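You operate a simulated robot arm through the tools that you are given. There is no shell and no other tool.

The job below is to be done with a simulated two-armed robot. You get a single attempt, and the scene is never put back.

JOB
Put the drawer's bearing in the yellow nest; lock it under the plunger.
Fine: low case's drawer shut again; turn the round table to the blue plunger, then push in the yellow pull knob. Where these are worked on the way, their far stop is far enough and under half their travel is too little: drawer of the low case.

It is judged by the outcome, as a careful person would: the job done as asked, and still so three seconds after it is handed in. It fails if anything else is knocked over, pushed out of place, dropped, spilled or broken.

ROBOT AND FRAMES
Two 7-joint arms with fingered hands on one trunk that stands fixed in place. Base frame: the origin is at the foot of the trunk, x ahead of it, y to its left, z up; the work surface is at about z = 0.82. Lengths are in m, angles in degrees, forces in N, time in s.
The left shoulder is at [0.03, 0.119, 1.069], the right one opposite. With the tool pointing down near the work surface each hand reaches from about 0.34 to 0.76 m from the base axis, measured 20 degrees to its own side. Payload 3.8 kg a hand.
The tool frame of a hand sits at the grasp point between the pads (the TCP): z along the fingers, y along the line on which they close. The tips reach 0.025 m beyond it. The gripper opens to 0.088 m; its body begins 0.029 m behind the TCP. The gripper is a hand of 4 fingers: y runs from the thumb to the fingers, the wrist lies at [-0.013, -0.106, -0.174] in the tool frame, and closing takes about 1.5 s.
Orientation is that of the tool frame in the base frame, as [roll, pitch, yaw] about the fixed x, y, z axes, in that order (R = Rz(yaw) Ry(pitch) Rx(roll)). With the fingers straight down and the wrist toward the robot, the tool's x, y and z point along [0, 1, 0], [1, 0, 0] and [0, 0, -1] of the base frame.

CONTROLS
- The arms move only by the tool apply_moves. It takes "left_moves", "right_moves" or both (then of equal length, played together; a hand with none holds still); each is a list of rows, each a list of 7 numbers: the shift along the tool's x, y, z in cm, then the turn, a rotation vector about the tool's x, y, z in degrees, then the finger opening in cm, from 0 to 8.8. In form: [[tx, ty, tz, ax, ay, az, gripper], ...]. A call has 1 to 20 rows; each row shifts and turns the commanded pose from where the row before left it, along the tool's axes as they then stand. A row lasts 0.2 s, in which the tool goes at most 0.05 m and 8.6 degrees; a call with a longer step from one row to the next is refused whole, and so is a gripper value outside its range. Where a pose cannot be reached the arm comes as near as it can. A force on the tool above 40 N (or 10 N above the force at the start of the call, whichever is more), or a blocked arm, ends the call early, and 0.2 s more pass. The fingers move at their own pace (about 0.153 m/s each) and stop on an object; they squeeze with about 29 N. The grip force told is the motor's: it shows also when the fingers shut on nothing. Time passes only in rows, and 0.2 s behind the last, so rows that do not move let the fingers close. The reply holds the time, the measured pose of the TCP, the force on the tool along the base axes, the opening and the grip force, in the units named above and with some noise, with the torque about the TCP (base axes, N m) and any sound that the robot's microphone picked up.
- Cameras (640 x 400 px; columns grow to the right, rows downward): "scene" is now at [0.0449, -0.0345, 1.6106]; the picture's right is [-0.46, -0.89, 0.00], its down [-0.72, 0.38, -0.58] and it looks along [0.52, -0.27, -0.81] (base axes); focal length 320 px, centre (320, 200). "left" rides on the left gripper at [-0.064, -0.083, -0.098] in its tool frame; the picture's right is [-0.62, -0.37, 0.69], its down [0.71, -0.63, 0.30] and it looks along [0.32, 0.68, 0.65] (tool axes); focal length 265 px, centre (320, 200). "right" rides on the right gripper at [0.064, -0.083, -0.098] in its tool frame; the picture's right is [-0.62, 0.37, -0.69], its down [-0.71, -0.63, 0.30] and it looks along [-0.32, 0.68, 0.65] (tool axes); focal length 265 px, centre (320, 200). There is no depth. A picture from a camera that has moved, and an enlarged one, comes with that camera's place and axes in the base frame and with its lens.
- grab_frame(camera): a new picture of that camera. It takes no simulated time.
- lift_body(by): moves the trunk up (or, below 0, down) by that many m; the arms and the scene camera ride with it, the base frame stays. It gives what a move gives, with no picture.
- set_grasp(shape, hand): the hand has 4 fingers and takes this shape, open, in about a second: jaw (thumb against the fingers, like two jaws); tri (thumb and two fingers); tip (a fingertip pinch); poke (one finger out to press); point (the index stretched); flat (the hand flat); cup (the hand cupped); fist (a fist). The gripper value then closes the fingers along that shape, each until it touches; the sizes above hold for jaw. It gives what a move gives, with no picture.
- pan_tilt(pan, tilt): turns the head with the scene camera to pan (to the left, within 120 degrees either way) and tilt (down, from -29 to 69), counted from straight ahead of the robot. It gives what a move gives.
- enlarge(camera, box): a new picture of the part [left, top, right, bottom] of that camera's present view, enlarged. It takes no simulated time.
- close_job(): hands the job in; it is judged then, once.

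Nothing tells you positions but the pictures and the camera data. Unless the task says otherwise, let go and move clear before handing in.

The tools are called by a JSON object that holds its "method" and its "body". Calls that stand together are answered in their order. apply_moves: Moves the arms, as the interface text tells. Its arguments: {"type":"object","properties":{"left_moves":{"type":"array","items":{"type":"array","items":{"type":"number"}}},"right_moves":{"type":"array","items":{"type":"array","items":{"type":"number"}}}},"required":[]} The other tools are called the same way: lift_body (by) moves the trunk up or down; set_grasp (shape, hand) gives the hand a shape; pan_tilt (pan, tilt) turns the head that bears the scene camera; grab_frame (camera) takes a picture; enlarge (camera, box) takes an enlarged picture of a part of a camera's view; close_job () hands the job in.

At the start:

```text
time: 0.0
left_ee_pos: [0.5154, -0.0827, 1.1682]
left_tool_rot: [180.0, 0.0, 90.0]
left_ft_force: [-0.2, -0.2, 0.4]
left_ft_torque: [0.01, -0.01, 0.02]
left_gripper_width: 0.0877
left_gripper_force: 0.1
left_shape: jaw
right_ee_pos: [0.3424, -0.426, 1.1166]
right_tool_rot: [-179.9, 0.1, 89.9]
right_ft_force: [-0.8, -0.5, 0.3]
right_ft_torque: [0.0, -0.03, 0.01]
right_gripper_width: 0.0876
right_gripper_force: 0.1
right_shape: jaw
trunk travel left (down, up): [-0.225, 0.365]
head pan, tilt (commanded): [-27.6, 54.3]
```

scene: 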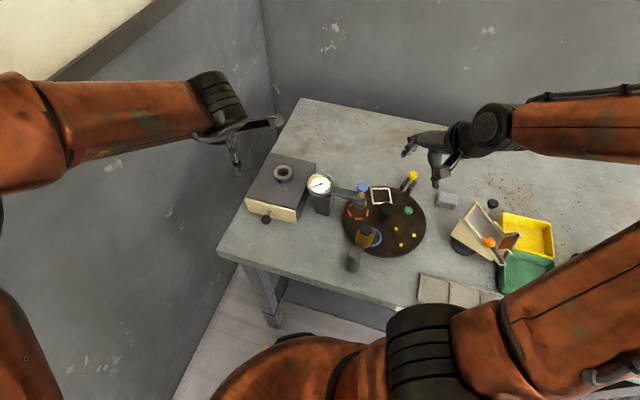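
right: 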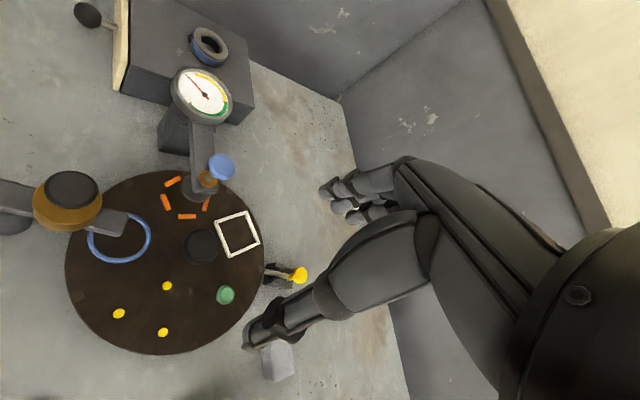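
left: 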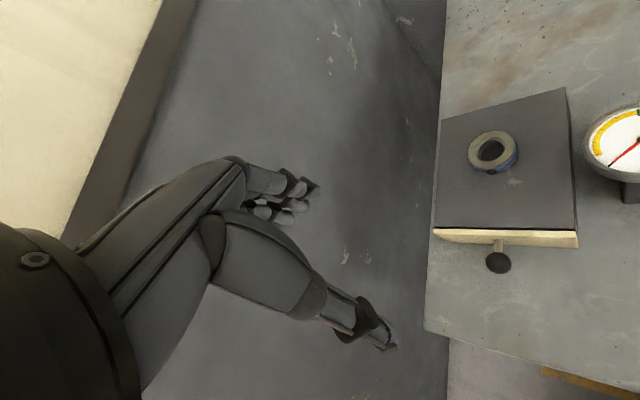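

The bench holds a low case with a drawer (a ring lies on its lid), a round table with coloured marks, a dial gauge with a blue-capped plunger, an amber-capped press, a yellow knob, a block and bins. I'll look closer before moving.

{"method": "enlarge", "body": {"camera": "scene", "box": [220, 130, 460, 280]}}

{"method": "enlarge", "body": {"camera": "scene", "box": [380, 150, 600, 310]}}

{"method": "enlarge", "body": {"camera": "right", "box": [0, 140, 320, 400]}}

{"method": "enlarge", "body": {"camera": "left", "box": [420, 70, 640, 290]}}

```text
2.67 times, centred on (340, 205) of scene
camera zoom: at [0.0449, -0.0345, 1.6106], right [-0.46, -0.89, 0.0], down [-0.72, 0.38, -0.58], along [0.52, -0.27, -0.81], focal length 854 px, centre (267, 187)
```

zoom: 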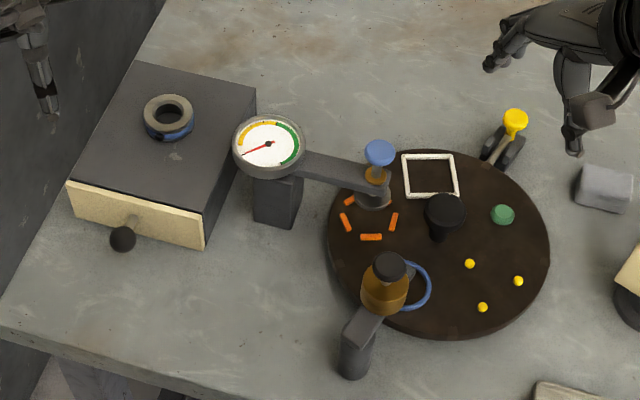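

```text
2.50 times, centred on (490, 230) of scene
camera zoom: at [0.0449, -0.0345, 1.6106], right [-0.46, -0.89, 0.0], down [-0.72, 0.38, -0.58], along [0.52, -0.27, -0.81], focal length 801 px, centre (-105, 125)
```

zoom: 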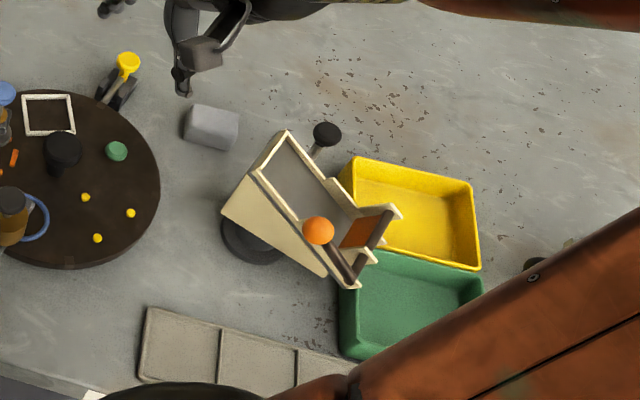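

```text
1.54 times, centred on (160, 270) of right
camera zoom: at [0.2585, -0.3619, 1.2153], right [0.37, -0.62, 0.69], down [-0.63, -0.71, -0.3], along [0.68, -0.32, -0.65], focal length 408 px, centre (566, 92)
```

zoom: 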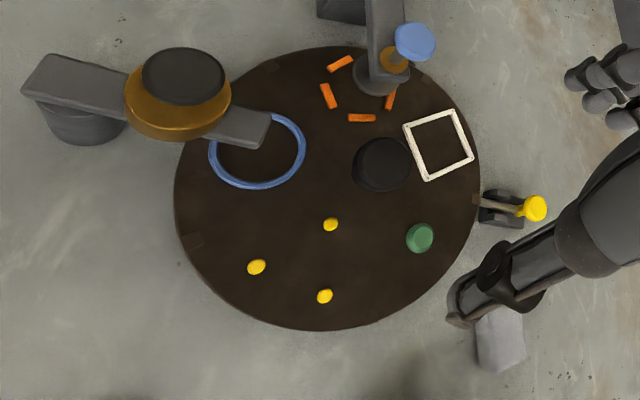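

```text
1.82 times, centred on (530, 180) of left
camera zoom: at [0.4336, -0.147, 1.2664], right [-0.37, -0.62, -0.69], down [-0.63, 0.71, -0.3], along [0.68, 0.32, -0.65], focal length 483 px, centre (-62, 236)
```

zoom: 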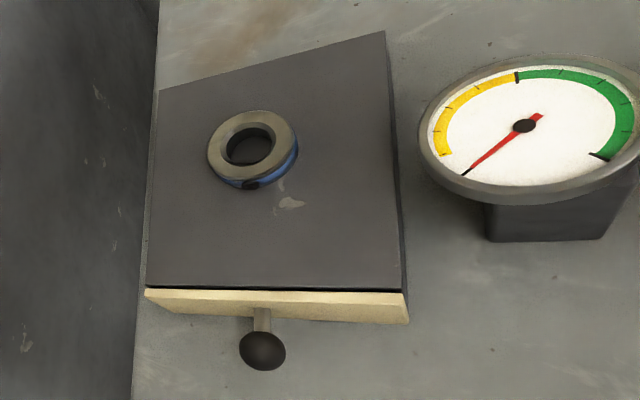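

The case seems turned about 45° with its drawer facing the near edge. The round table's centre is near (0.38, -0.41), and the yellow three-dot nest is near (0.31, -0.425). I'll zoom in on the pull knob, plungers and bearing ring.

{"method": "enlarge", "body": {"camera": "right", "box": [220, 220, 340, 320]}}

{"method": "enlarge", "body": {"camera": "right", "box": [140, 130, 280, 230]}}

{"method": "enlarge", "body": {"camera": "scene", "box": [380, 150, 440, 210]}}

{"method": "enlarge", "body": {"camera": "scene", "box": [330, 170, 430, 280]}}

```text
4.00 times, centred on (280, 270) of right
camera zoom: at [0.2585, -0.3619, 1.2153], right [0.37, -0.62, 0.69], down [-0.63, -0.71, -0.3], along [0.68, -0.32, -0.65], focal length 1062 px, centre (480, -80)
```

zoom: 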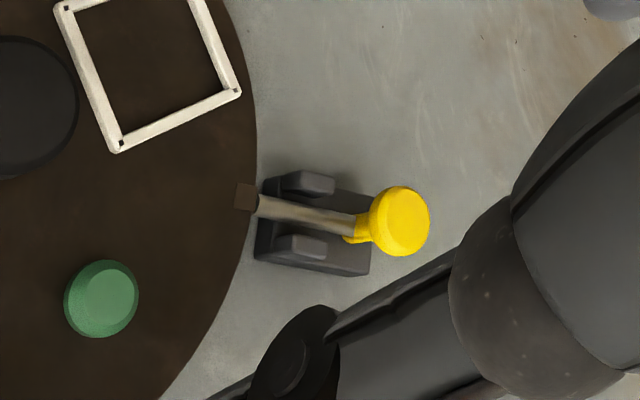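

```text
4.00 times, centred on (210, 180) of right
camera zoom: at [0.2585, -0.3619, 1.2153], right [0.37, -0.62, 0.69], down [-0.63, -0.71, -0.3], along [0.68, -0.32, -0.65], focal length 1062 px, centre (760, 280)
```

zoom: 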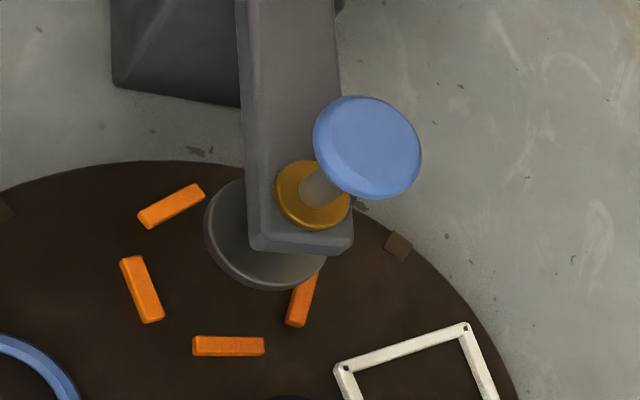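

```text
6.67 times, centred on (410, 180) of scene
camera zoom: at [0.0449, -0.0345, 1.6106], right [-0.46, -0.89, 0.0], down [-0.72, 0.38, -0.58], along [0.52, -0.27, -0.81], focal length 2136 px, centre (-280, 333)
```

zoom: 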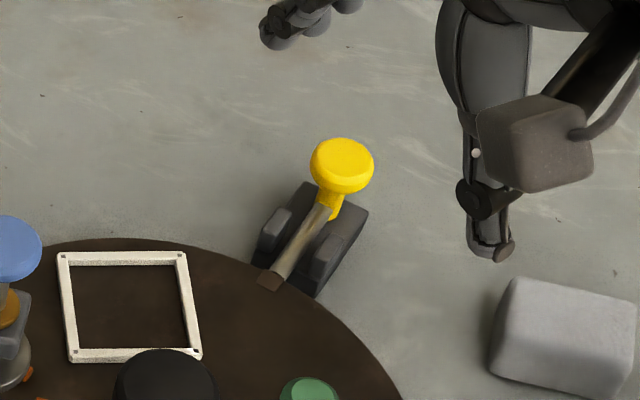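

```text
3.64 times, centred on (380, 225) of scene
camera zoom: at [0.0449, -0.0345, 1.6106], right [-0.46, -0.89, 0.0], down [-0.72, 0.38, -0.58], along [0.52, -0.27, -0.81], focal length 1165 px, centre (102, 109)
```

zoom: 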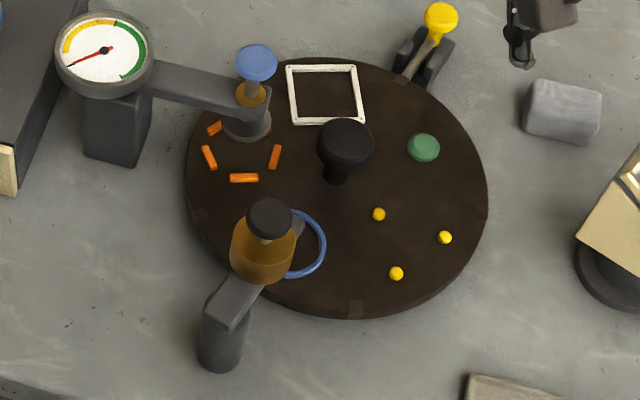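

The knob bolt's tip now sits at a rim notch near 297°, and the five stations sit at about 45° + 72°·k around a hub near (0.382, -0.413). I'll zoom in on the drawer knob and the lid ring.

{"method": "enlarge", "body": {"camera": "left", "box": [430, 110, 590, 290]}}

{"method": "enlarge", "body": {"camera": "scene", "box": [235, 145, 345, 235]}}

{"method": "enlarge", "body": {"camera": "right", "box": [60, 0, 260, 130]}}

{"method": "enlarge", "body": {"camera": "right", "box": [0, 160, 180, 280]}}

```text
2.22 times, centred on (510, 200) of left
camera zoom: at [0.4336, -0.147, 1.2664], right [-0.37, -0.62, -0.69], down [-0.63, 0.71, -0.3], along [0.68, 0.32, -0.65], focal length 590 px, centre (-102, 200)
```

zoom: 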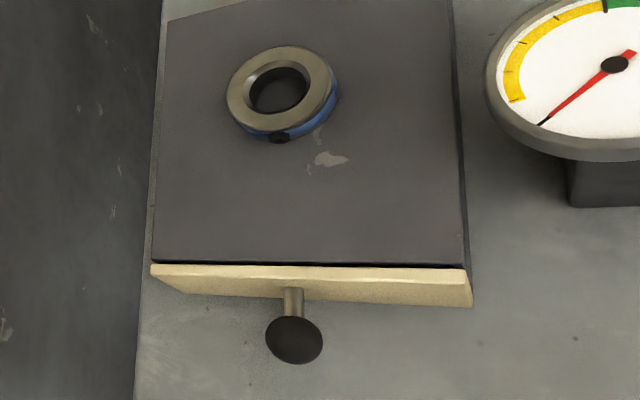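

```text
4.44 times, centred on (290, 190) of scene
camera zoom: at [0.0449, -0.0345, 1.6106], right [-0.46, -0.89, 0.0], down [-0.72, 0.38, -0.58], along [0.52, -0.27, -0.81], focal length 1424 px, centre (453, 244)
```

zoom: 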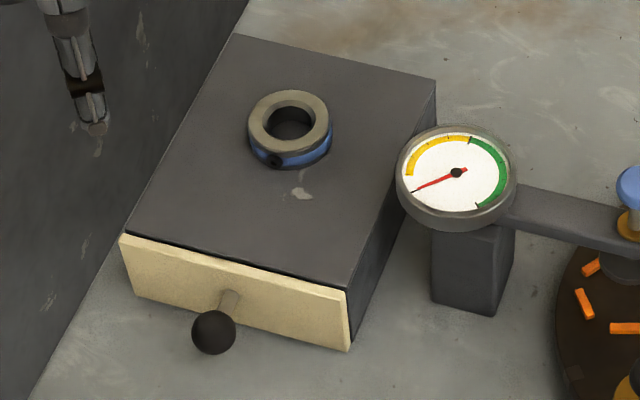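

```text
3.08 times, centred on (160, 65) of right
camera zoom: at [0.2585, -0.3619, 1.2153], right [0.37, -0.62, 0.69], down [-0.63, -0.71, -0.3], along [0.68, -0.32, -0.65], focal length 817 px, centre (812, 615)
```

zoom: 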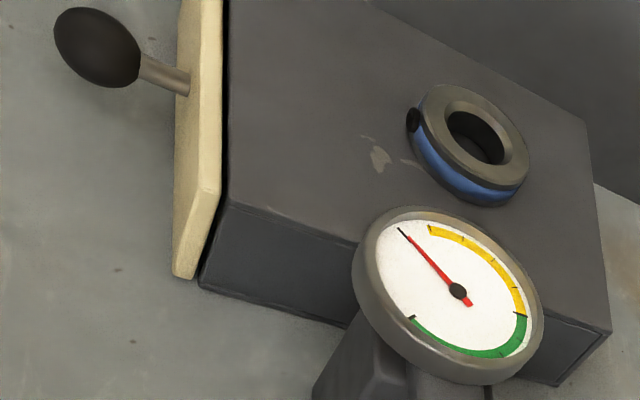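

```text
3.33 times, centred on (90, 220) of right
camera zoom: at [0.2585, -0.3619, 1.2153], right [0.37, -0.62, 0.69], down [-0.63, -0.71, -0.3], along [0.68, -0.32, -0.65], focal length 885 px, centre (1087, 133)
```

zoom: 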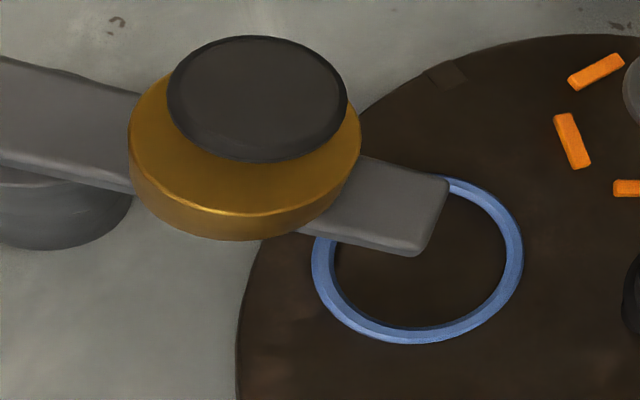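

The lid ring is a blue-banded collar with a set screw. It isn't in the drawer, so I'll leave it alone. The left hand will open the drawer, so I'll try the "tip" shape for pinching its small ball knob and check how it looks.

{"method": "set_grasp", "body": {"hand": "left", "shape": "tip"}}

{"method": "apply_moves", "body": {"left_moves": [[0, 0, 0, 0, 0, -7.5, 8.8], [0, 0, 0, 0, 0, -7.5, 8.8], [0, 0, 0, 0, 0, -7.5, 8.8], [0, 0, 0, 0, 0, -7.5, 8.8], [0, 0, 0, 0, 0, -7.5, 8.8], [0, 0, 0, 0, 0, -7.5, 8.8], [0, 0, 0, 0, -7.5, 0, 8.8], [0, 0, 0, 0, -7.5, 0, 8.8], [0, 0, 0, 0, -7.5, 0, 8.8], [0, 0, 0, 0, -7.5, 0, 8.8]]}}

{"method": "grab_frame", "body": {"camera": "scene"}}

{"method": "grab_frame", "body": {"camera": "left"}}

```text
time: 0.9
left_ee_pos: [0.5161, -0.0828, 1.1683]
left_tool_rot: [-179.9, 0.0, 90.0]
left_ft_force: [0.4, -0.2, 0.0]
left_ft_torque: [0.03, 0.05, -0.01]
left_gripper_width: 0.0875
left_gripper_force: 0.2
left_shape: tip
right_ee_pos: [0.3426, -0.4264, 1.1166]
right_tool_rot: [180.0, 0.1, 90.0]
right_ft_force: [0.2, -0.8, 0.6]
right_ft_torque: [0.02, -0.01, -0.03]
right_gripper_width: 0.0878
right_gripper_force: 0.1
right_shape: jaw
trunk travel left (down, up): [-0.225, 0.365]
head pan, tilt (commanded): [-27.6, 54.3]
```

```text
time: 3.1
left_ee_pos: [0.5148, -0.0823, 1.1681]
left_tool_rot: [-179.8, 30.0, 135.1]
left_ft_force: [0.2, 0.4, -0.3]
left_ft_torque: [0.0, 0.0, 0.01]
left_gripper_width: 0.0878
left_gripper_force: 0.0
left_shape: tip
right_ee_pos: [0.3429, -0.4267, 1.118]
right_tool_rot: [180.0, 0.0, 89.9]
right_ft_force: [0.4, -0.7, -0.3]
right_ft_torque: [-0.02, 0.01, 0.01]
right_gripper_width: 0.0877
right_gripper_force: 0.1
right_shape: jaw
trunk travel left (down, up): [-0.225, 0.365]
head pan, tilt (commanded): [-27.6, 54.3]
```

```text
taken
camera scene: at [0.0446, -0.0342, 1.6106], right [-0.46, -0.89, 0.0], down [-0.72, 0.38, -0.58], along [0.52, -0.27, -0.81], focal length 320 px, centre (320, 200)
```

scene: 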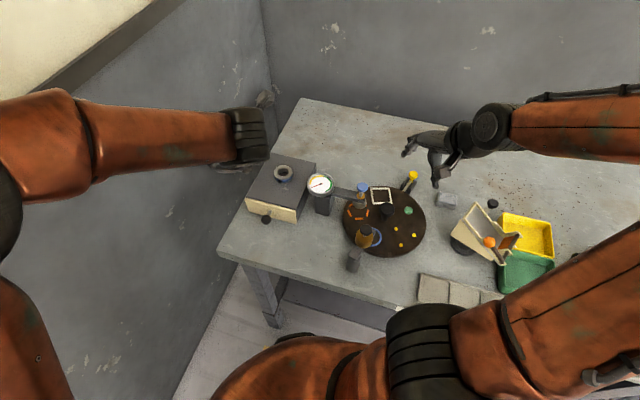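

```text
taken
camera left: at [0.4619, -0.1455, 1.2859], right [0.36, -0.89, -0.29], down [-0.78, -0.12, -0.62], along [0.52, 0.45, -0.73], focal length 265 px, centre (320, 200)
```

left: 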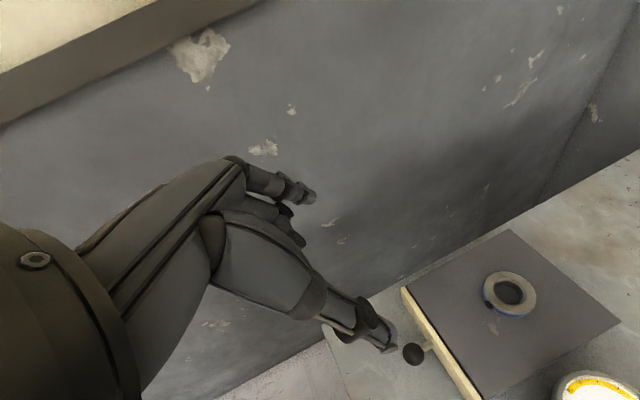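

The drawer knob triangulates to about (0.531, -0.122, 0.861), and the drawer should pull along (-0.71, 0.71). I'll bring the left hand to a point 12 cm short of the knob along its tilted approach.

{"method": "apply_moves", "body": {"left_moves": [[2.4, -0.33, 3.3, 0, 0, 0, 6.0], [2.4, -0.33, 3.3, 0, 0, 0, 6.0], [2.4, -0.33, 3.3, 0, 0, 0, 6.0], [2.4, -0.33, 3.3, 0, 0, 0, 6.0], [2.4, -0.33, 3.3, 0, 0, 0, 6.0]]}}

{"method": "grab_frame", "body": {"camera": "left"}}

{"method": "enlarge", "body": {"camera": "scene", "box": [200, 100, 360, 250]}}

{"method": "grab_frame", "body": {"camera": "right"}}

```text
time: 4.3
left_ee_pos: [0.4858, -0.081, 0.9636]
left_tool_rot: [-180.0, 30.1, 135.0]
left_ft_force: [-0.7, 0.1, 0.4]
left_ft_torque: [-0.01, 0.02, -0.02]
left_gripper_width: 0.0604
left_gripper_force: 0.0
left_shape: tip
right_ee_pos: [0.3435, -0.4274, 1.1164]
right_tool_rot: [180.0, 0.0, 89.9]
right_ft_force: [-0.1, -0.5, -0.3]
right_ft_torque: [0.01, 0.01, 0.04]
right_gripper_width: 0.0875
right_gripper_force: 0.2
right_shape: jaw
trunk travel left (down, up): [-0.225, 0.365]
head pan, tilt (commanded): [-27.6, 54.3]
```

```text
taken
camera left: at [0.4341, -0.1451, 1.0816], right [0.36, -0.89, -0.29], down [-0.77, -0.12, -0.62], along [0.52, 0.45, -0.73], focal length 265 px, centre (320, 200)
```

left: 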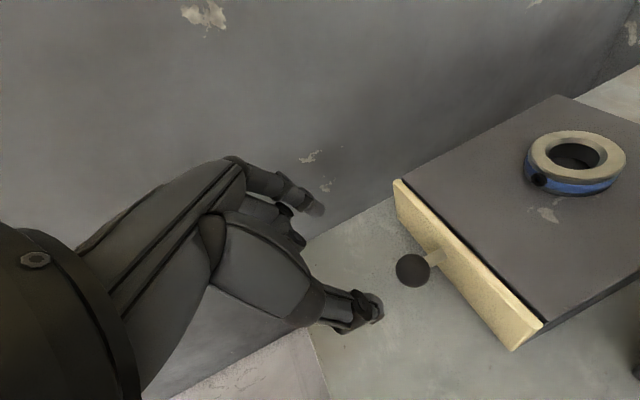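

```text
2.67 times, centred on (280, 175) of scene
camera zoom: at [0.0453, -0.035, 1.6106], right [-0.46, -0.89, 0.0], down [-0.72, 0.38, -0.58], along [0.52, -0.27, -0.81], focal length 854 px, centre (427, 267)
```

zoom: 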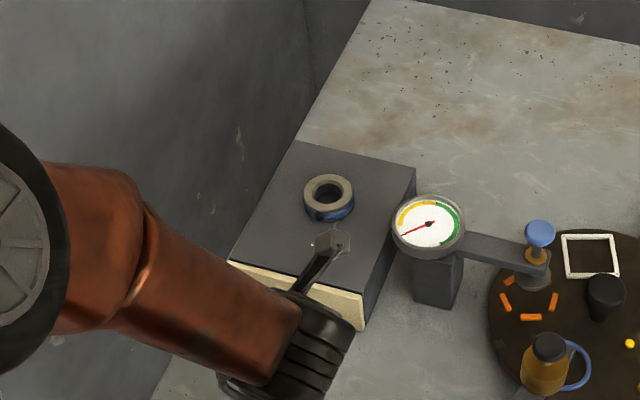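

```text
taken
camera right: at [0.2589, -0.3623, 1.2151], right [0.37, -0.62, 0.69], down [-0.63, -0.71, -0.3], along [0.68, -0.32, -0.65], focal length 265 px, centre (320, 200)
```

right: 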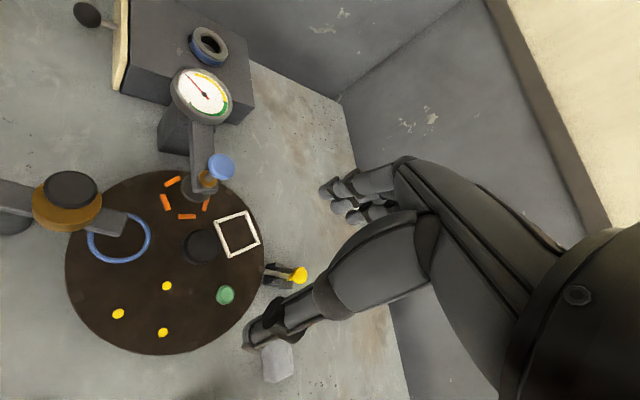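

The knob is confirmed at (0.531, -0.122, 0.861). I'll slide the open pinch down over it and then close.

{"method": "apply_moves", "body": {"left_moves": [[-0.03, 0.08, 3.0, 0, 0, 0, 6.0], [-0.03, 0.08, 3.0, 0, 0, 0, 6.0], [-0.03, 0.08, 3.0, 0, 0, 0, 6.0], [-0.04, 0.08, 2.9, 0, 0, 0, 6.0], [0, 0, 0, 0, 0, 0, 6.0]]}}

{"method": "grab_frame", "body": {"camera": "left"}}

{"method": "enlarge", "body": {"camera": "right", "box": [0, 0, 260, 160]}}

```text
time: 5.5
left_ee_pos: [0.5348, -0.1163, 0.8624]
left_tool_rot: [179.7, 30.1, 135.0]
left_ft_force: [-1.8, 11.1, 12.7]
left_ft_torque: [0.03, 0.05, -0.05]
left_gripper_width: 0.0603
left_gripper_force: 0.0
left_shape: tip
right_ee_pos: [0.3413, -0.4253, 1.1177]
right_tool_rot: [-180.0, 0.0, 90.0]
right_ft_force: [-0.2, 0.5, 0.4]
right_ft_torque: [0.0, 0.02, 0.03]
right_gripper_width: 0.0874
right_gripper_force: 0.1
right_shape: jaw
trunk travel left (down, up): [-0.225, 0.365]
head pan, tilt (commanded): [-27.6, 54.3]
```

```text
taken
camera left: at [0.4805, -0.1806, 0.9803], right [0.37, -0.88, -0.29], down [-0.77, -0.12, -0.62], along [0.52, 0.45, -0.73], focal length 265 px, centre (320, 200)
```

left: 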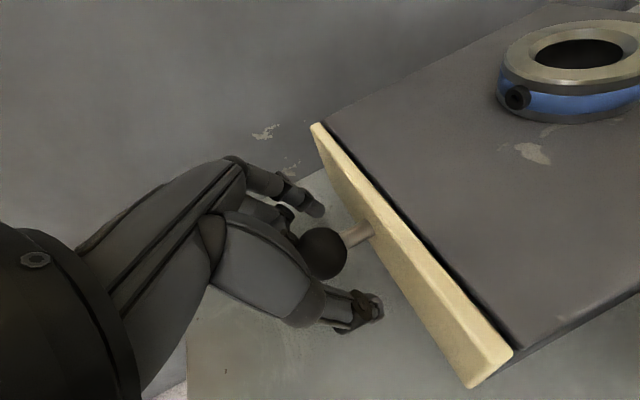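

```text
2.46 times, centred on (130, 80) of right
camera zoom: at [0.2576, -0.3605, 1.216], right [0.37, -0.62, 0.69], down [-0.63, -0.72, -0.3], along [0.68, -0.32, -0.65], focal length 653 px, centre (788, 495)
```

zoom: 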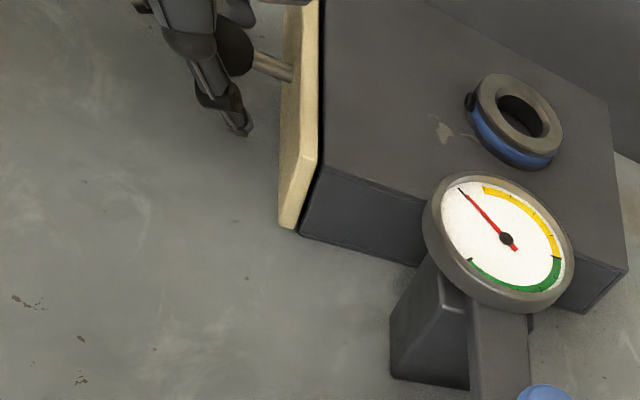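

The curled fingers are pressing on the ball, about 15 N back along the tool axis. I'll back off about 1.3 cm so the fingertip pads straddle the ball, then close the pinch.

{"method": "apply_moves", "body": {"left_moves": [[0, 0, -0.7, 0, 0, 0, 6.0], [0, 0, -0.6, 0, 0, 0, 6.0], [0, 0, 0, 0, 0, 0, 6.0]]}}

{"method": "grab_frame", "body": {"camera": "left"}}

```text
time: 6.3
left_ee_pos: [0.5293, -0.1156, 0.8721]
left_tool_rot: [-179.9, 29.9, 134.9]
left_ft_force: [-0.3, -0.9, 0.4]
left_ft_torque: [-0.02, 0.02, 0.0]
left_gripper_width: 0.0604
left_gripper_force: 0.0
left_shape: tip
right_ee_pos: [0.3424, -0.4275, 1.1175]
right_tool_rot: [180.0, 0.0, 90.1]
right_ft_force: [-1.0, 0.0, 0.7]
right_ft_torque: [-0.01, -0.04, 0.01]
right_gripper_width: 0.0875
right_gripper_force: 0.1
right_shape: jaw
trunk travel left (down, up): [-0.225, 0.365]
head pan, tilt (commanded): [-27.6, 54.3]
```

```text
taken
camera left: at [0.476, -0.1792, 0.9909], right [0.36, -0.89, -0.29], down [-0.78, -0.12, -0.62], along [0.52, 0.45, -0.73], focal length 265 px, centre (320, 200)
```

left: 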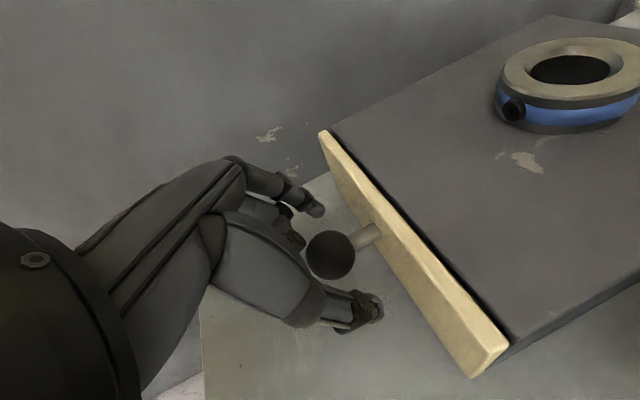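

{"method": "apply_moves", "body": {"left_moves": [[0, 0, 0, 0, 0, 0, 0], [0, 0, 0, 0, 0, 0, 0], [0, 0, 0, 0, 0, 0, 0], [0, 0, 0, 0, 0, 0, 0], [0, 0, 0, 0, 0, 0, 0], [0, 0, 0, 0, 0, 0, 0], [0, 0, 0, 0, 0, 0, 0]]}}

{"method": "grab_frame", "body": {"camera": "left"}}

```text
time: 7.9
left_ee_pos: [0.5288, -0.1173, 0.8732]
left_tool_rot: [179.9, 30.0, 134.9]
left_ft_force: [-2.1, -1.3, -7.3]
left_ft_torque: [0.0, 0.09, 0.01]
left_gripper_width: 0.0192
left_gripper_force: 28.9
left_shape: tip
right_ee_pos: [0.3428, -0.4275, 1.117]
right_tool_rot: [180.0, 0.0, 90.1]
right_ft_force: [-0.1, -1.2, -0.6]
right_ft_torque: [-0.01, -0.01, 0.03]
right_gripper_width: 0.0876
right_gripper_force: 0.1
right_shape: jaw
trunk travel left (down, up): [-0.225, 0.365]
head pan, tilt (commanded): [-27.6, 54.3]
```

```text
taken
camera left: at [0.4763, -0.1791, 0.9905], right [0.36, -0.89, -0.29], down [-0.78, -0.12, -0.62], along [0.52, 0.45, -0.73], focal length 265 px, centre (320, 200)
```

left: 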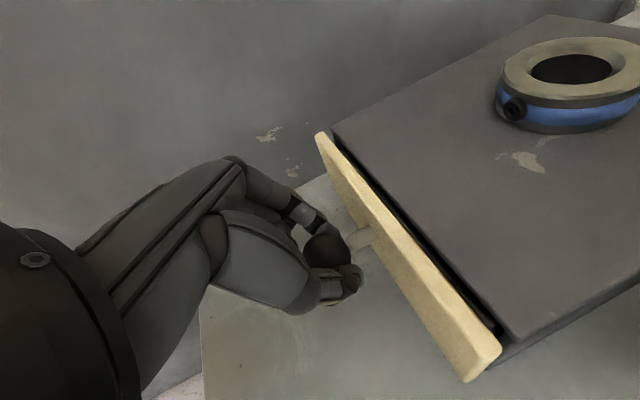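

The pinch has the ball at 29 N. I'll pull the drawer out gently along (-0.71, 0.71).

{"method": "apply_moves", "body": {"left_moves": [[0.87, 0, -0.5, 0, 0, 0, 0], [0.87, 0, -0.5, 0, 0, 0, 0], [0.87, 0, -0.5, 0, 0, 0, 0], [0.87, 0, -0.5, 0, 0, 0, 0]]}}

{"method": "grab_frame", "body": {"camera": "left"}}

{"method": "enlarge", "body": {"camera": "right", "box": [0, 0, 260, 160]}}

```text
time: 8.9
left_ee_pos: [0.5006, -0.0863, 0.8718]
left_tool_rot: [180.0, 29.9, 135.0]
left_ft_force: [-2.8, -3.4, -8.8]
left_ft_torque: [0.01, 0.11, 0.05]
left_gripper_width: 0.019
left_gripper_force: 28.5
left_shape: tip
right_ee_pos: [0.3431, -0.4273, 1.1175]
right_tool_rot: [-180.0, 0.1, 90.0]
right_ft_force: [0.8, -0.2, 0.1]
right_ft_torque: [-0.01, -0.01, 0.01]
right_gripper_width: 0.0875
right_gripper_force: 0.1
right_shape: jaw
trunk travel left (down, up): [-0.225, 0.365]
head pan, tilt (commanded): [-27.6, 54.3]
```

```text
taken
camera left: at [0.4477, -0.1504, 0.9908], right [0.36, -0.89, -0.29], down [-0.78, -0.12, -0.62], along [0.52, 0.45, -0.73], focal length 265 px, centre (320, 200)
```

left: 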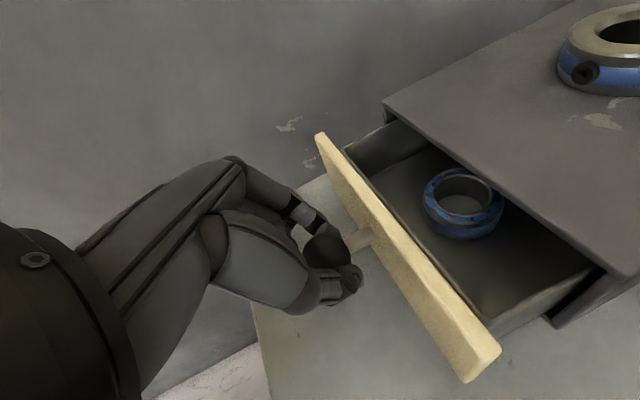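

```text
2.46 times, centred on (130, 80) of right
camera zoom: at [0.2589, -0.3623, 1.215], right [0.37, -0.62, 0.69], down [-0.63, -0.71, -0.3], along [0.68, -0.32, -0.65], focal length 653 px, centre (788, 495)
```

zoom: 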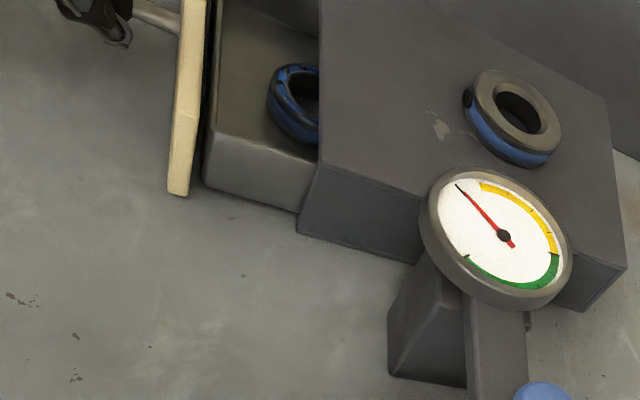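

The drawer slides freely and a blue bearing shows inside. I'll keep pulling gently toward its stop.

{"method": "apply_moves", "body": {"left_moves": [[0.87, 0, -0.5, 0, 0, 0, 0], [0.87, 0, -0.5, 0, 0, 0, 0], [0.87, 0, -0.5, 0, 0, 0, 0], [0.87, 0, -0.5, 0, 0, 0, 0]]}}

{"method": "grab_frame", "body": {"camera": "left"}}

{"method": "enlarge", "body": {"camera": "right", "box": [0, 0, 260, 160]}}

```text
time: 9.9
left_ee_pos: [0.4728, -0.0587, 0.8727]
left_tool_rot: [179.9, 29.9, 134.9]
left_ft_force: [-3.4, -4.2, -11.3]
left_ft_torque: [0.01, 0.12, -0.02]
left_gripper_width: 0.0188
left_gripper_force: 28.7
left_shape: tip
right_ee_pos: [0.3427, -0.4265, 1.1167]
right_tool_rot: [180.0, 0.0, 90.0]
right_ft_force: [-1.1, 0.0, 0.3]
right_ft_torque: [-0.02, 0.06, 0.0]
right_gripper_width: 0.0876
right_gripper_force: 0.0
right_shape: jaw
trunk travel left (down, up): [-0.225, 0.365]
head pan, tilt (commanded): [-27.6, 54.3]
```

```text
taken
camera left: at [0.4206, -0.1228, 0.991], right [0.36, -0.89, -0.29], down [-0.78, -0.12, -0.62], along [0.52, 0.45, -0.73], focal length 265 px, centre (320, 200)
```

left: 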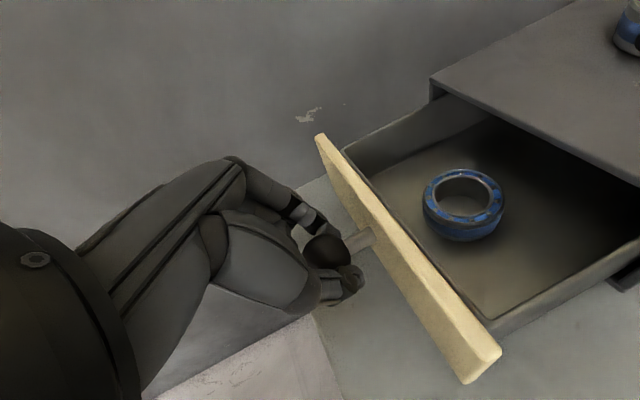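

```text
2.46 times, centred on (130, 80) of right
camera zoom: at [0.2588, -0.3625, 1.215], right [0.37, -0.62, 0.69], down [-0.63, -0.71, -0.3], along [0.68, -0.32, -0.65], focal length 653 px, centre (788, 495)
```

zoom: 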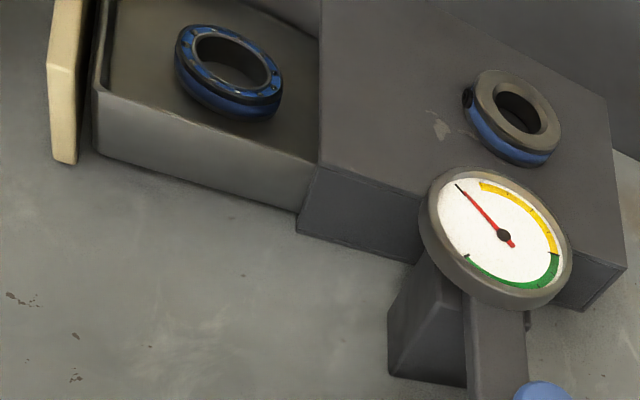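

The bearing is fully exposed. I'll pull on to the stop with small steps while watching the force.

{"method": "apply_moves", "body": {"left_moves": [[0.87, 0, -0.5, 0, 0, 0, 0], [0.87, 0, -0.5, 0, 0, 0, 0]]}}

{"method": "enlarge", "body": {"camera": "right", "box": [0, 0, 260, 160]}}

```text
time: 10.5
left_ee_pos: [0.4592, -0.0449, 0.872]
left_tool_rot: [-180.0, 29.9, 135.1]
left_ft_force: [-2.2, -3.6, -8.6]
left_ft_torque: [0.01, 0.12, -0.01]
left_gripper_width: 0.0188
left_gripper_force: 29.1
left_shape: tip
right_ee_pos: [0.3439, -0.427, 1.1163]
right_tool_rot: [179.9, 0.0, 90.0]
right_ft_force: [0.7, 0.1, 0.0]
right_ft_torque: [-0.01, 0.0, 0.02]
right_gripper_width: 0.0878
right_gripper_force: 0.0
right_shape: jaw
trunk travel left (down, up): [-0.225, 0.365]
head pan, tilt (commanded): [-27.6, 54.3]
```

```text
2.46 times, centred on (130, 80) of right
camera zoom: at [0.2589, -0.3623, 1.215], right [0.37, -0.62, 0.69], down [-0.63, -0.71, -0.3], along [0.68, -0.32, -0.65], focal length 653 px, centre (788, 495)
```

zoom: 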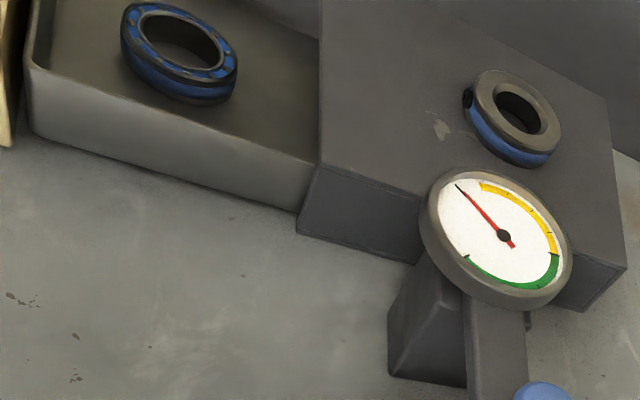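

{"method": "apply_moves", "body": {"left_moves": [[0.6, 0, -0.35, 0, 0, 0, 0], [0.6, 0, -0.35, 0, 0, 0, 0], [0.6, 0, -0.35, 0, 0, 0, 0]]}}

{"method": "enlarge", "body": {"camera": "right", "box": [0, 0, 260, 160]}}

{"method": "grab_frame", "body": {"camera": "scene"}}

```text
time: 11.2
left_ee_pos: [0.4539, -0.0398, 0.8744]
left_tool_rot: [-179.8, 30.6, 134.6]
left_ft_force: [23.0, -19.6, -24.9]
left_ft_torque: [-0.01, -0.27, 0.01]
left_gripper_width: 0.0166
left_gripper_force: 29.3
left_shape: tip
right_ee_pos: [0.3466, -0.4274, 1.1147]
right_tool_rot: [-179.8, -0.1, 90.0]
right_ft_force: [0.3, -0.8, 0.4]
right_ft_torque: [-0.01, 0.04, 0.02]
right_gripper_width: 0.0874
right_gripper_force: 0.1
right_shape: jaw
trunk travel left (down, up): [-0.225, 0.365]
head pan, tilt (commanded): [-27.6, 54.3]
stopped in row 3 (left hand): the force on the tool passed its limit at 43 N (the readings are from after the stop); the commanded pose is now the measured one
```

```text
2.46 times, centred on (130, 80) of right
camera zoom: at [0.2625, -0.3635, 1.2137], right [0.37, -0.62, 0.69], down [-0.63, -0.71, -0.3], along [0.68, -0.32, -0.66], focal length 653 px, centre (788, 495)
```

zoom: 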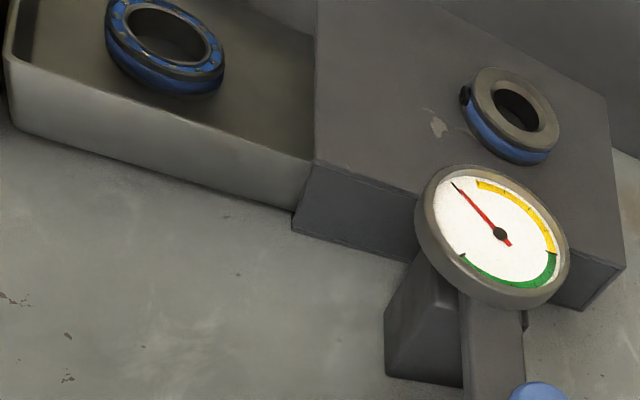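

```text
taken
camera scene: at [0.0505, -0.037, 1.6102], right [-0.46, -0.89, 0.0], down [-0.72, 0.38, -0.58], along [0.51, -0.27, -0.81], focal length 320 px, centre (320, 200)
```

scene: 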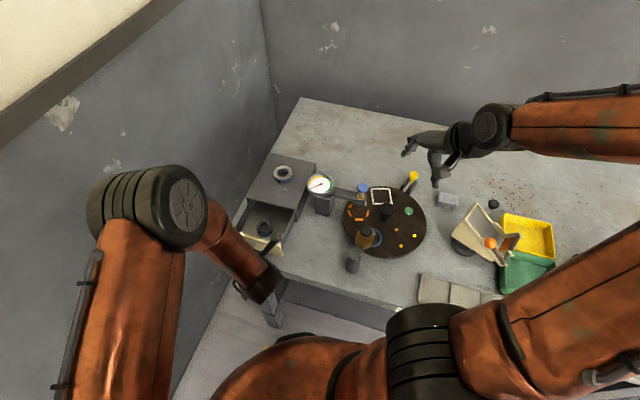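

The drawer hit its far stop at about 10.7 cm. I'll relieve the tension, open the pinch, and back off along the approach line.

{"method": "apply_moves", "body": {"left_moves": [[-0.4, 0, 0.25, 0, 0, 0, 0], [0, 0, 0, 0, 0, 0, 2.5], [0, 0, 0, 0, 0, 0, 6.0], [0, 0, 0, 0, 0, 0, 6.0], [0, 0, 0, 0, 0, 0, 6.0]]}}

{"method": "grab_frame", "body": {"camera": "left"}}

```text
time: 12.4
left_ee_pos: [0.4533, -0.0379, 0.8758]
left_tool_rot: [179.8, 30.6, 134.6]
left_ft_force: [0.9, 0.7, -0.3]
left_ft_torque: [-0.03, 0.02, 0.0]
left_gripper_width: 0.0598
left_gripper_force: 0.0
left_shape: tip
right_ee_pos: [0.344, -0.4248, 1.1178]
right_tool_rot: [180.0, 0.0, 90.0]
right_ft_force: [-0.3, 0.2, -0.7]
right_ft_torque: [0.0, 0.01, 0.0]
right_gripper_width: 0.0878
right_gripper_force: 0.1
right_shape: jaw
trunk travel left (down, up): [-0.225, 0.365]
head pan, tilt (commanded): [-27.6, 54.3]
```

```text
taken
camera left: at [0.3985, -0.1015, 0.9935], right [0.36, -0.89, -0.28], down [-0.77, -0.12, -0.63], along [0.52, 0.44, -0.73], focal length 265 px, centre (320, 200)
```

left: 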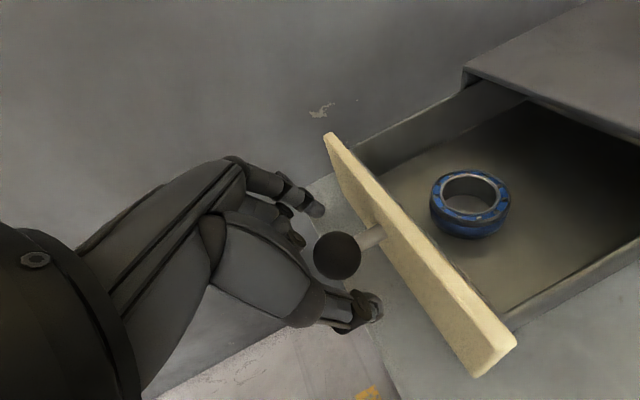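

The left hand is free of the knob. I'll retreat it up and to the left to clear the drawer, and take the right hand's view of the nest closer.

{"method": "apply_moves", "body": {"left_moves": [[0, 0, -2.4, 0, 0, 0, 6.0], [0, 0, -2.4, 0, 0, 0, 6.0], [0, 0, -2.4, 0, 0, 0, 6.0], [0, 0, -2.4, 0, 0, 0, 6.0], [0, 0, -2.4, 0, 0, 0, 6.0], [0.59, 2.06, -3.11, 0, 0, 0, 6.0], [0.59, 2.06, -3.11, 0, 0, 0, 6.0], [0.59, 2.06, -3.11, 0, 0, 0, 6.0], [0.59, 2.06, -3.11, 0, 0, 0, 6.0], [0.59, 2.06, -3.11, 0, 0, 0, 6.0]]}}

{"method": "grab_frame", "body": {"camera": "scene"}}

{"method": "enlarge", "body": {"camera": "scene", "box": [200, 150, 340, 270]}}

{"method": "enlarge", "body": {"camera": "right", "box": [60, 250, 260, 370]}}

```text
time: 14.6
left_ee_pos: [0.4182, 0.1494, 1.0996]
left_tool_rot: [180.0, 30.4, 134.6]
left_ft_force: [-0.8, 0.5, -0.1]
left_ft_torque: [0.03, 0.0, 0.0]
left_gripper_width: 0.0597
left_gripper_force: 0.0
left_shape: tip
left hand out of reach, approached as far as the arm can: row 9, 10
right_ee_pos: [0.342, -0.4265, 1.1173]
right_tool_rot: [179.9, 0.0, 90.0]
right_ft_force: [-0.6, 0.5, 0.8]
right_ft_torque: [0.03, -0.03, 0.0]
right_gripper_width: 0.0875
right_gripper_force: 0.0
right_shape: jaw
trunk travel left (down, up): [-0.225, 0.365]
head pan, tilt (commanded): [-27.6, 54.3]
```

```text
taken
camera scene: at [0.0436, -0.0333, 1.6107], right [-0.46, -0.89, 0.0], down [-0.72, 0.38, -0.58], along [0.52, -0.27, -0.81], focal length 320 px, centre (320, 200)
```

scene: 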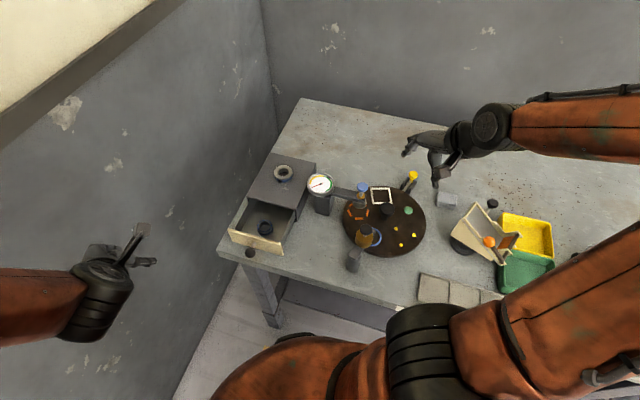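

```text
3.33 times, centred on (270, 210) of scene
camera zoom: at [0.0436, -0.0333, 1.6107], right [-0.46, -0.89, 0.0], down [-0.72, 0.38, -0.58], along [0.52, -0.27, -0.81], focal length 1068 px, centre (487, 167)
```

zoom: 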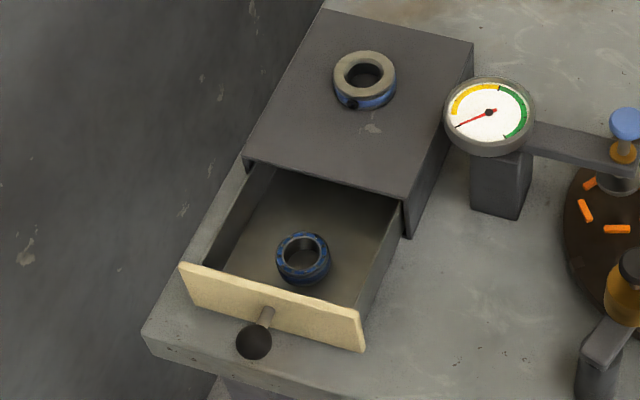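

```text
3.20 times, centred on (160, 310) of right
camera zoom: at [0.2576, -0.3611, 1.2158], right [0.37, -0.62, 0.69], down [-0.63, -0.71, -0.3], along [0.68, -0.32, -0.65], focal length 849 px, centre (832, -152)
```

zoom: 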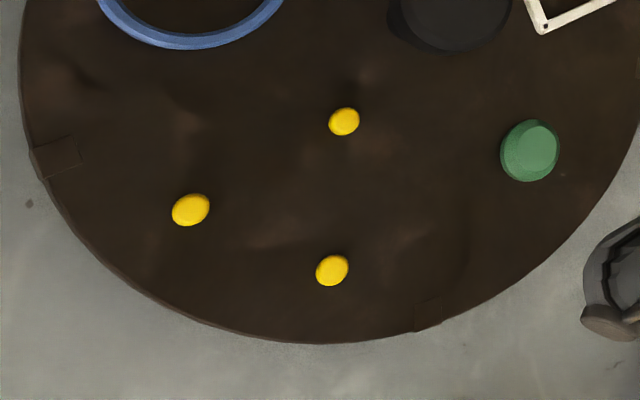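

The drawer is at its stop with the bearing near (0.516, -0.111), and the left arm is clear. I'll put the right hand in a fingertip pinch, carry it over the drawer, and turn it 45° to line up with the drawer.

{"method": "set_grasp", "body": {"hand": "right", "shape": "tip"}}

{"method": "apply_moves", "body": {"right_moves": [[3.94, 2.18, 0, 0, 0, 0, 7.0], [3.94, 2.18, 0, 0, 0, 0, 7.0], [3.94, 2.18, 0, 0, 0, 0, 7.0], [3.94, 2.18, 0, 0, 0, 0, 7.0], [3.94, 2.18, 0, 0, 0, 0, 7.0], [3.94, 2.18, 0, 0, 0, 0, 7.0], [3.94, 2.18, 0, 0, 0, 0, 7.0], [3.94, 2.18, 0, 0, 0, 0, 7.0], [0, 0, 0, 0, 0, -7.5, 7.0], [0, 0, 0, 0, 0, -7.5, 7.0], [0, 0, 0, 0, 0, -7.5, 7.0], [0, 0, 0, 0, 0, -7.5, 7.0], [0, 0, 0, 0, 0, -7.5, 7.0], [0, 0, 0, 0, 0, -7.5, 7.0], [0, 0, 0, 0, 0, 0, 7.0]]}}

{"method": "grab_frame", "body": {"camera": "right"}}

{"method": "grab_frame", "body": {"camera": "scene"}}

```text
time: 15.5
left_ee_pos: [0.4195, 0.1485, 1.098]
left_tool_rot: [-180.0, 30.4, 134.8]
left_ft_force: [-0.1, 0.5, 0.1]
left_ft_torque: [0.01, -0.04, 0.0]
left_gripper_width: 0.0595
left_gripper_force: 0.1
left_shape: tip
right_ee_pos: [0.3427, -0.4255, 1.1177]
right_tool_rot: [180.0, 0.0, 90.0]
right_ft_force: [0.5, 0.3, 0.1]
right_ft_torque: [0.0, 0.0, 0.04]
right_gripper_width: 0.0877
right_gripper_force: 0.1
right_shape: tip
trunk travel left (down, up): [-0.225, 0.365]
head pan, tilt (commanded): [-27.6, 54.3]
```

```text
time: 18.7
left_ee_pos: [0.4192, 0.1503, 1.0976]
left_tool_rot: [180.0, 30.6, 134.8]
left_ft_force: [-0.4, 0.2, -0.9]
left_ft_torque: [0.05, 0.0, 0.01]
left_gripper_width: 0.0596
left_gripper_force: 0.0
left_shape: tip
right_ee_pos: [0.5174, -0.1096, 1.1177]
right_tool_rot: [180.0, 0.1, 135.1]
right_ft_force: [0.4, 0.6, -0.8]
right_ft_torque: [-0.02, 0.03, 0.0]
right_gripper_width: 0.0702
right_gripper_force: 0.1
right_shape: tip
trunk travel left (down, up): [-0.225, 0.365]
head pan, tilt (commanded): [-27.6, 54.3]
```

```text
taken
camera right: at [0.4121, -0.1239, 1.2155], right [0.7, -0.18, 0.69], down [0.06, -0.95, -0.3], along [0.71, 0.25, -0.65], focal length 265 px, centre (320, 200)
```

right: 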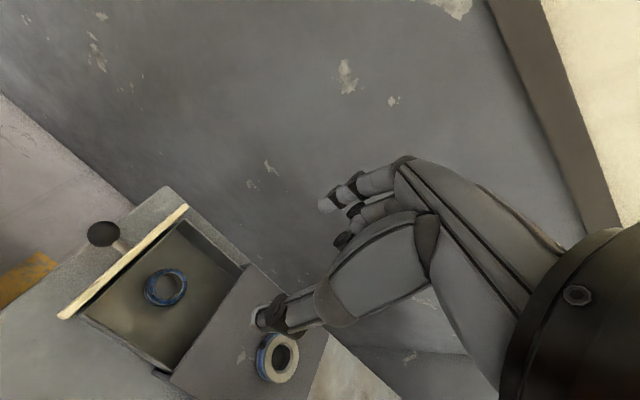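

```text
taken
camera scene: at [0.0446, -0.0336, 1.6106], right [-0.46, -0.89, 0.0], down [-0.72, 0.38, -0.58], along [0.52, -0.27, -0.81], focal length 320 px, centre (320, 200)
```

scene: 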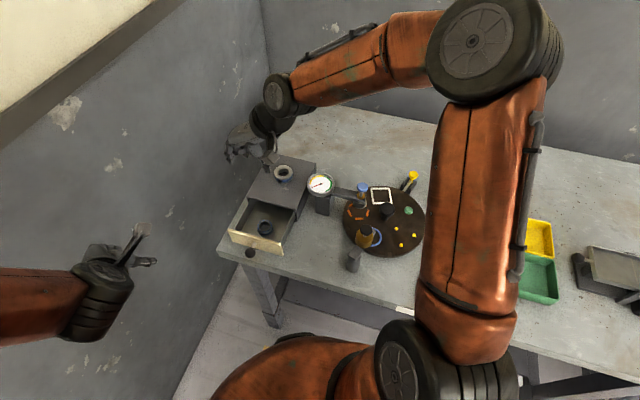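

{"method": "enlarge", "body": {"camera": "right", "box": [40, 180, 300, 390]}}

```text
1.90 times, centred on (170, 285) of right
camera zoom: at [0.4121, -0.1239, 1.2155], right [0.7, -0.18, 0.69], down [0.06, -0.95, -0.3], along [0.71, 0.25, -0.65], focal length 506 px, centre (606, 38)
```

zoom: 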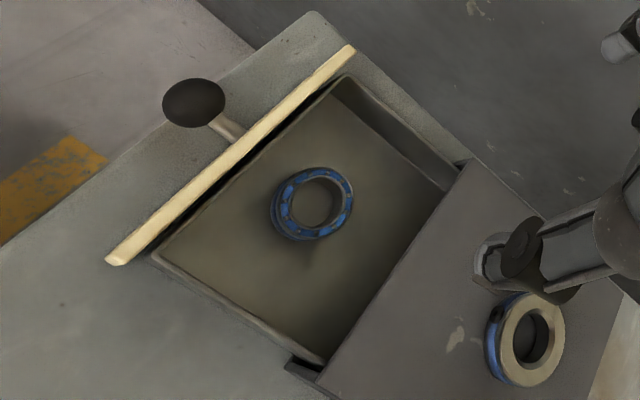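

The bearing sits almost directly below the right hand. I'll descend to just above the drawer rim and re-measure.

{"method": "apply_moves", "body": {"right_moves": [[0, 0, 4.2, 0, 0, 0, 7.0], [0, 0, 4.2, 0, 0, 0, 7.0], [0, 0, 4.2, 0, 0, 0, 7.0], [0, 0, 4.2, 0, 0, 0, 7.0], [0, 0, 0, 0, 0, 0, 7.0]]}}

{"method": "grab_frame", "body": {"camera": "right"}}

{"method": "enlarge", "body": {"camera": "scene", "box": [200, 100, 360, 270]}}

```text
time: 19.9
left_ee_pos: [0.4187, 0.1495, 1.0988]
left_tool_rot: [-179.9, 30.5, 134.9]
left_ft_force: [0.2, 0.0, 0.1]
left_ft_torque: [0.01, 0.0, -0.03]
left_gripper_width: 0.0598
left_gripper_force: 0.2
left_shape: tip
right_ee_pos: [0.5161, -0.1122, 0.948]
right_tool_rot: [-179.9, 0.0, 135.0]
right_ft_force: [0.4, 1.5, -1.1]
right_ft_torque: [0.02, 0.0, 0.02]
right_gripper_width: 0.0701
right_gripper_force: 0.0
right_shape: tip
trunk travel left (down, up): [-0.225, 0.365]
head pan, tilt (commanded): [-27.6, 54.3]
```

```text
taken
camera right: at [0.4114, -0.1249, 1.046], right [0.7, -0.18, 0.69], down [0.06, -0.95, -0.3], along [0.71, 0.25, -0.65], focal length 265 px, centre (320, 200)
```

right: 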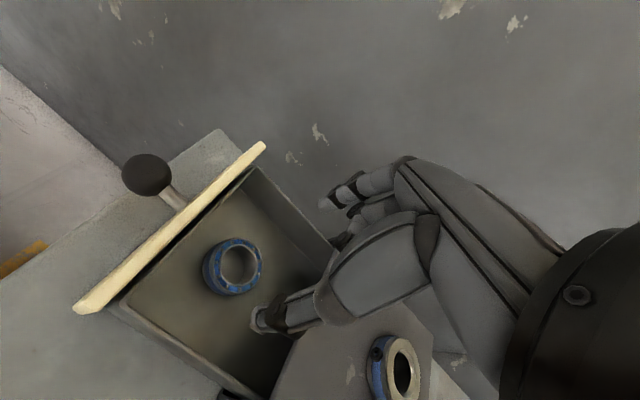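

```text
2.35 times, centred on (280, 185) of scene
camera zoom: at [0.0443, -0.0341, 1.6107], right [-0.46, -0.89, 0.0], down [-0.72, 0.38, -0.58], along [0.52, -0.27, -0.81], focal length 754 px, centre (414, 235)
```

zoom: 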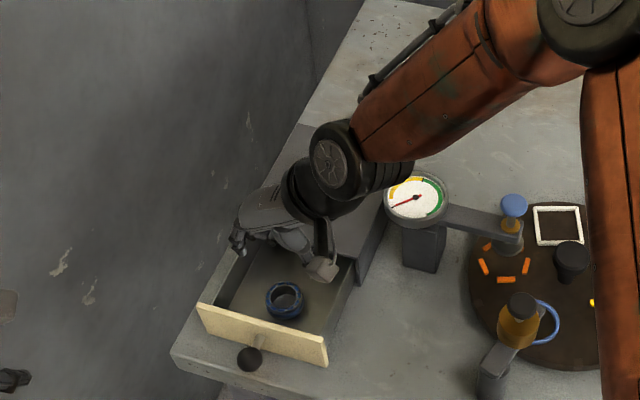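

{"method": "enlarge", "body": {"camera": "right", "box": [160, 200, 320, 340]}}

```text
2.86 times, centred on (240, 270) of right
camera zoom: at [0.4114, -0.1249, 1.046], right [0.7, -0.18, 0.69], down [0.06, -0.95, -0.3], along [0.71, 0.25, -0.65], focal length 758 px, centre (549, 0)
```

zoom: 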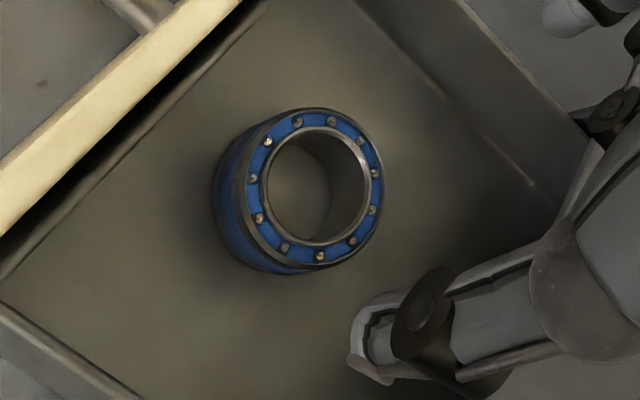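

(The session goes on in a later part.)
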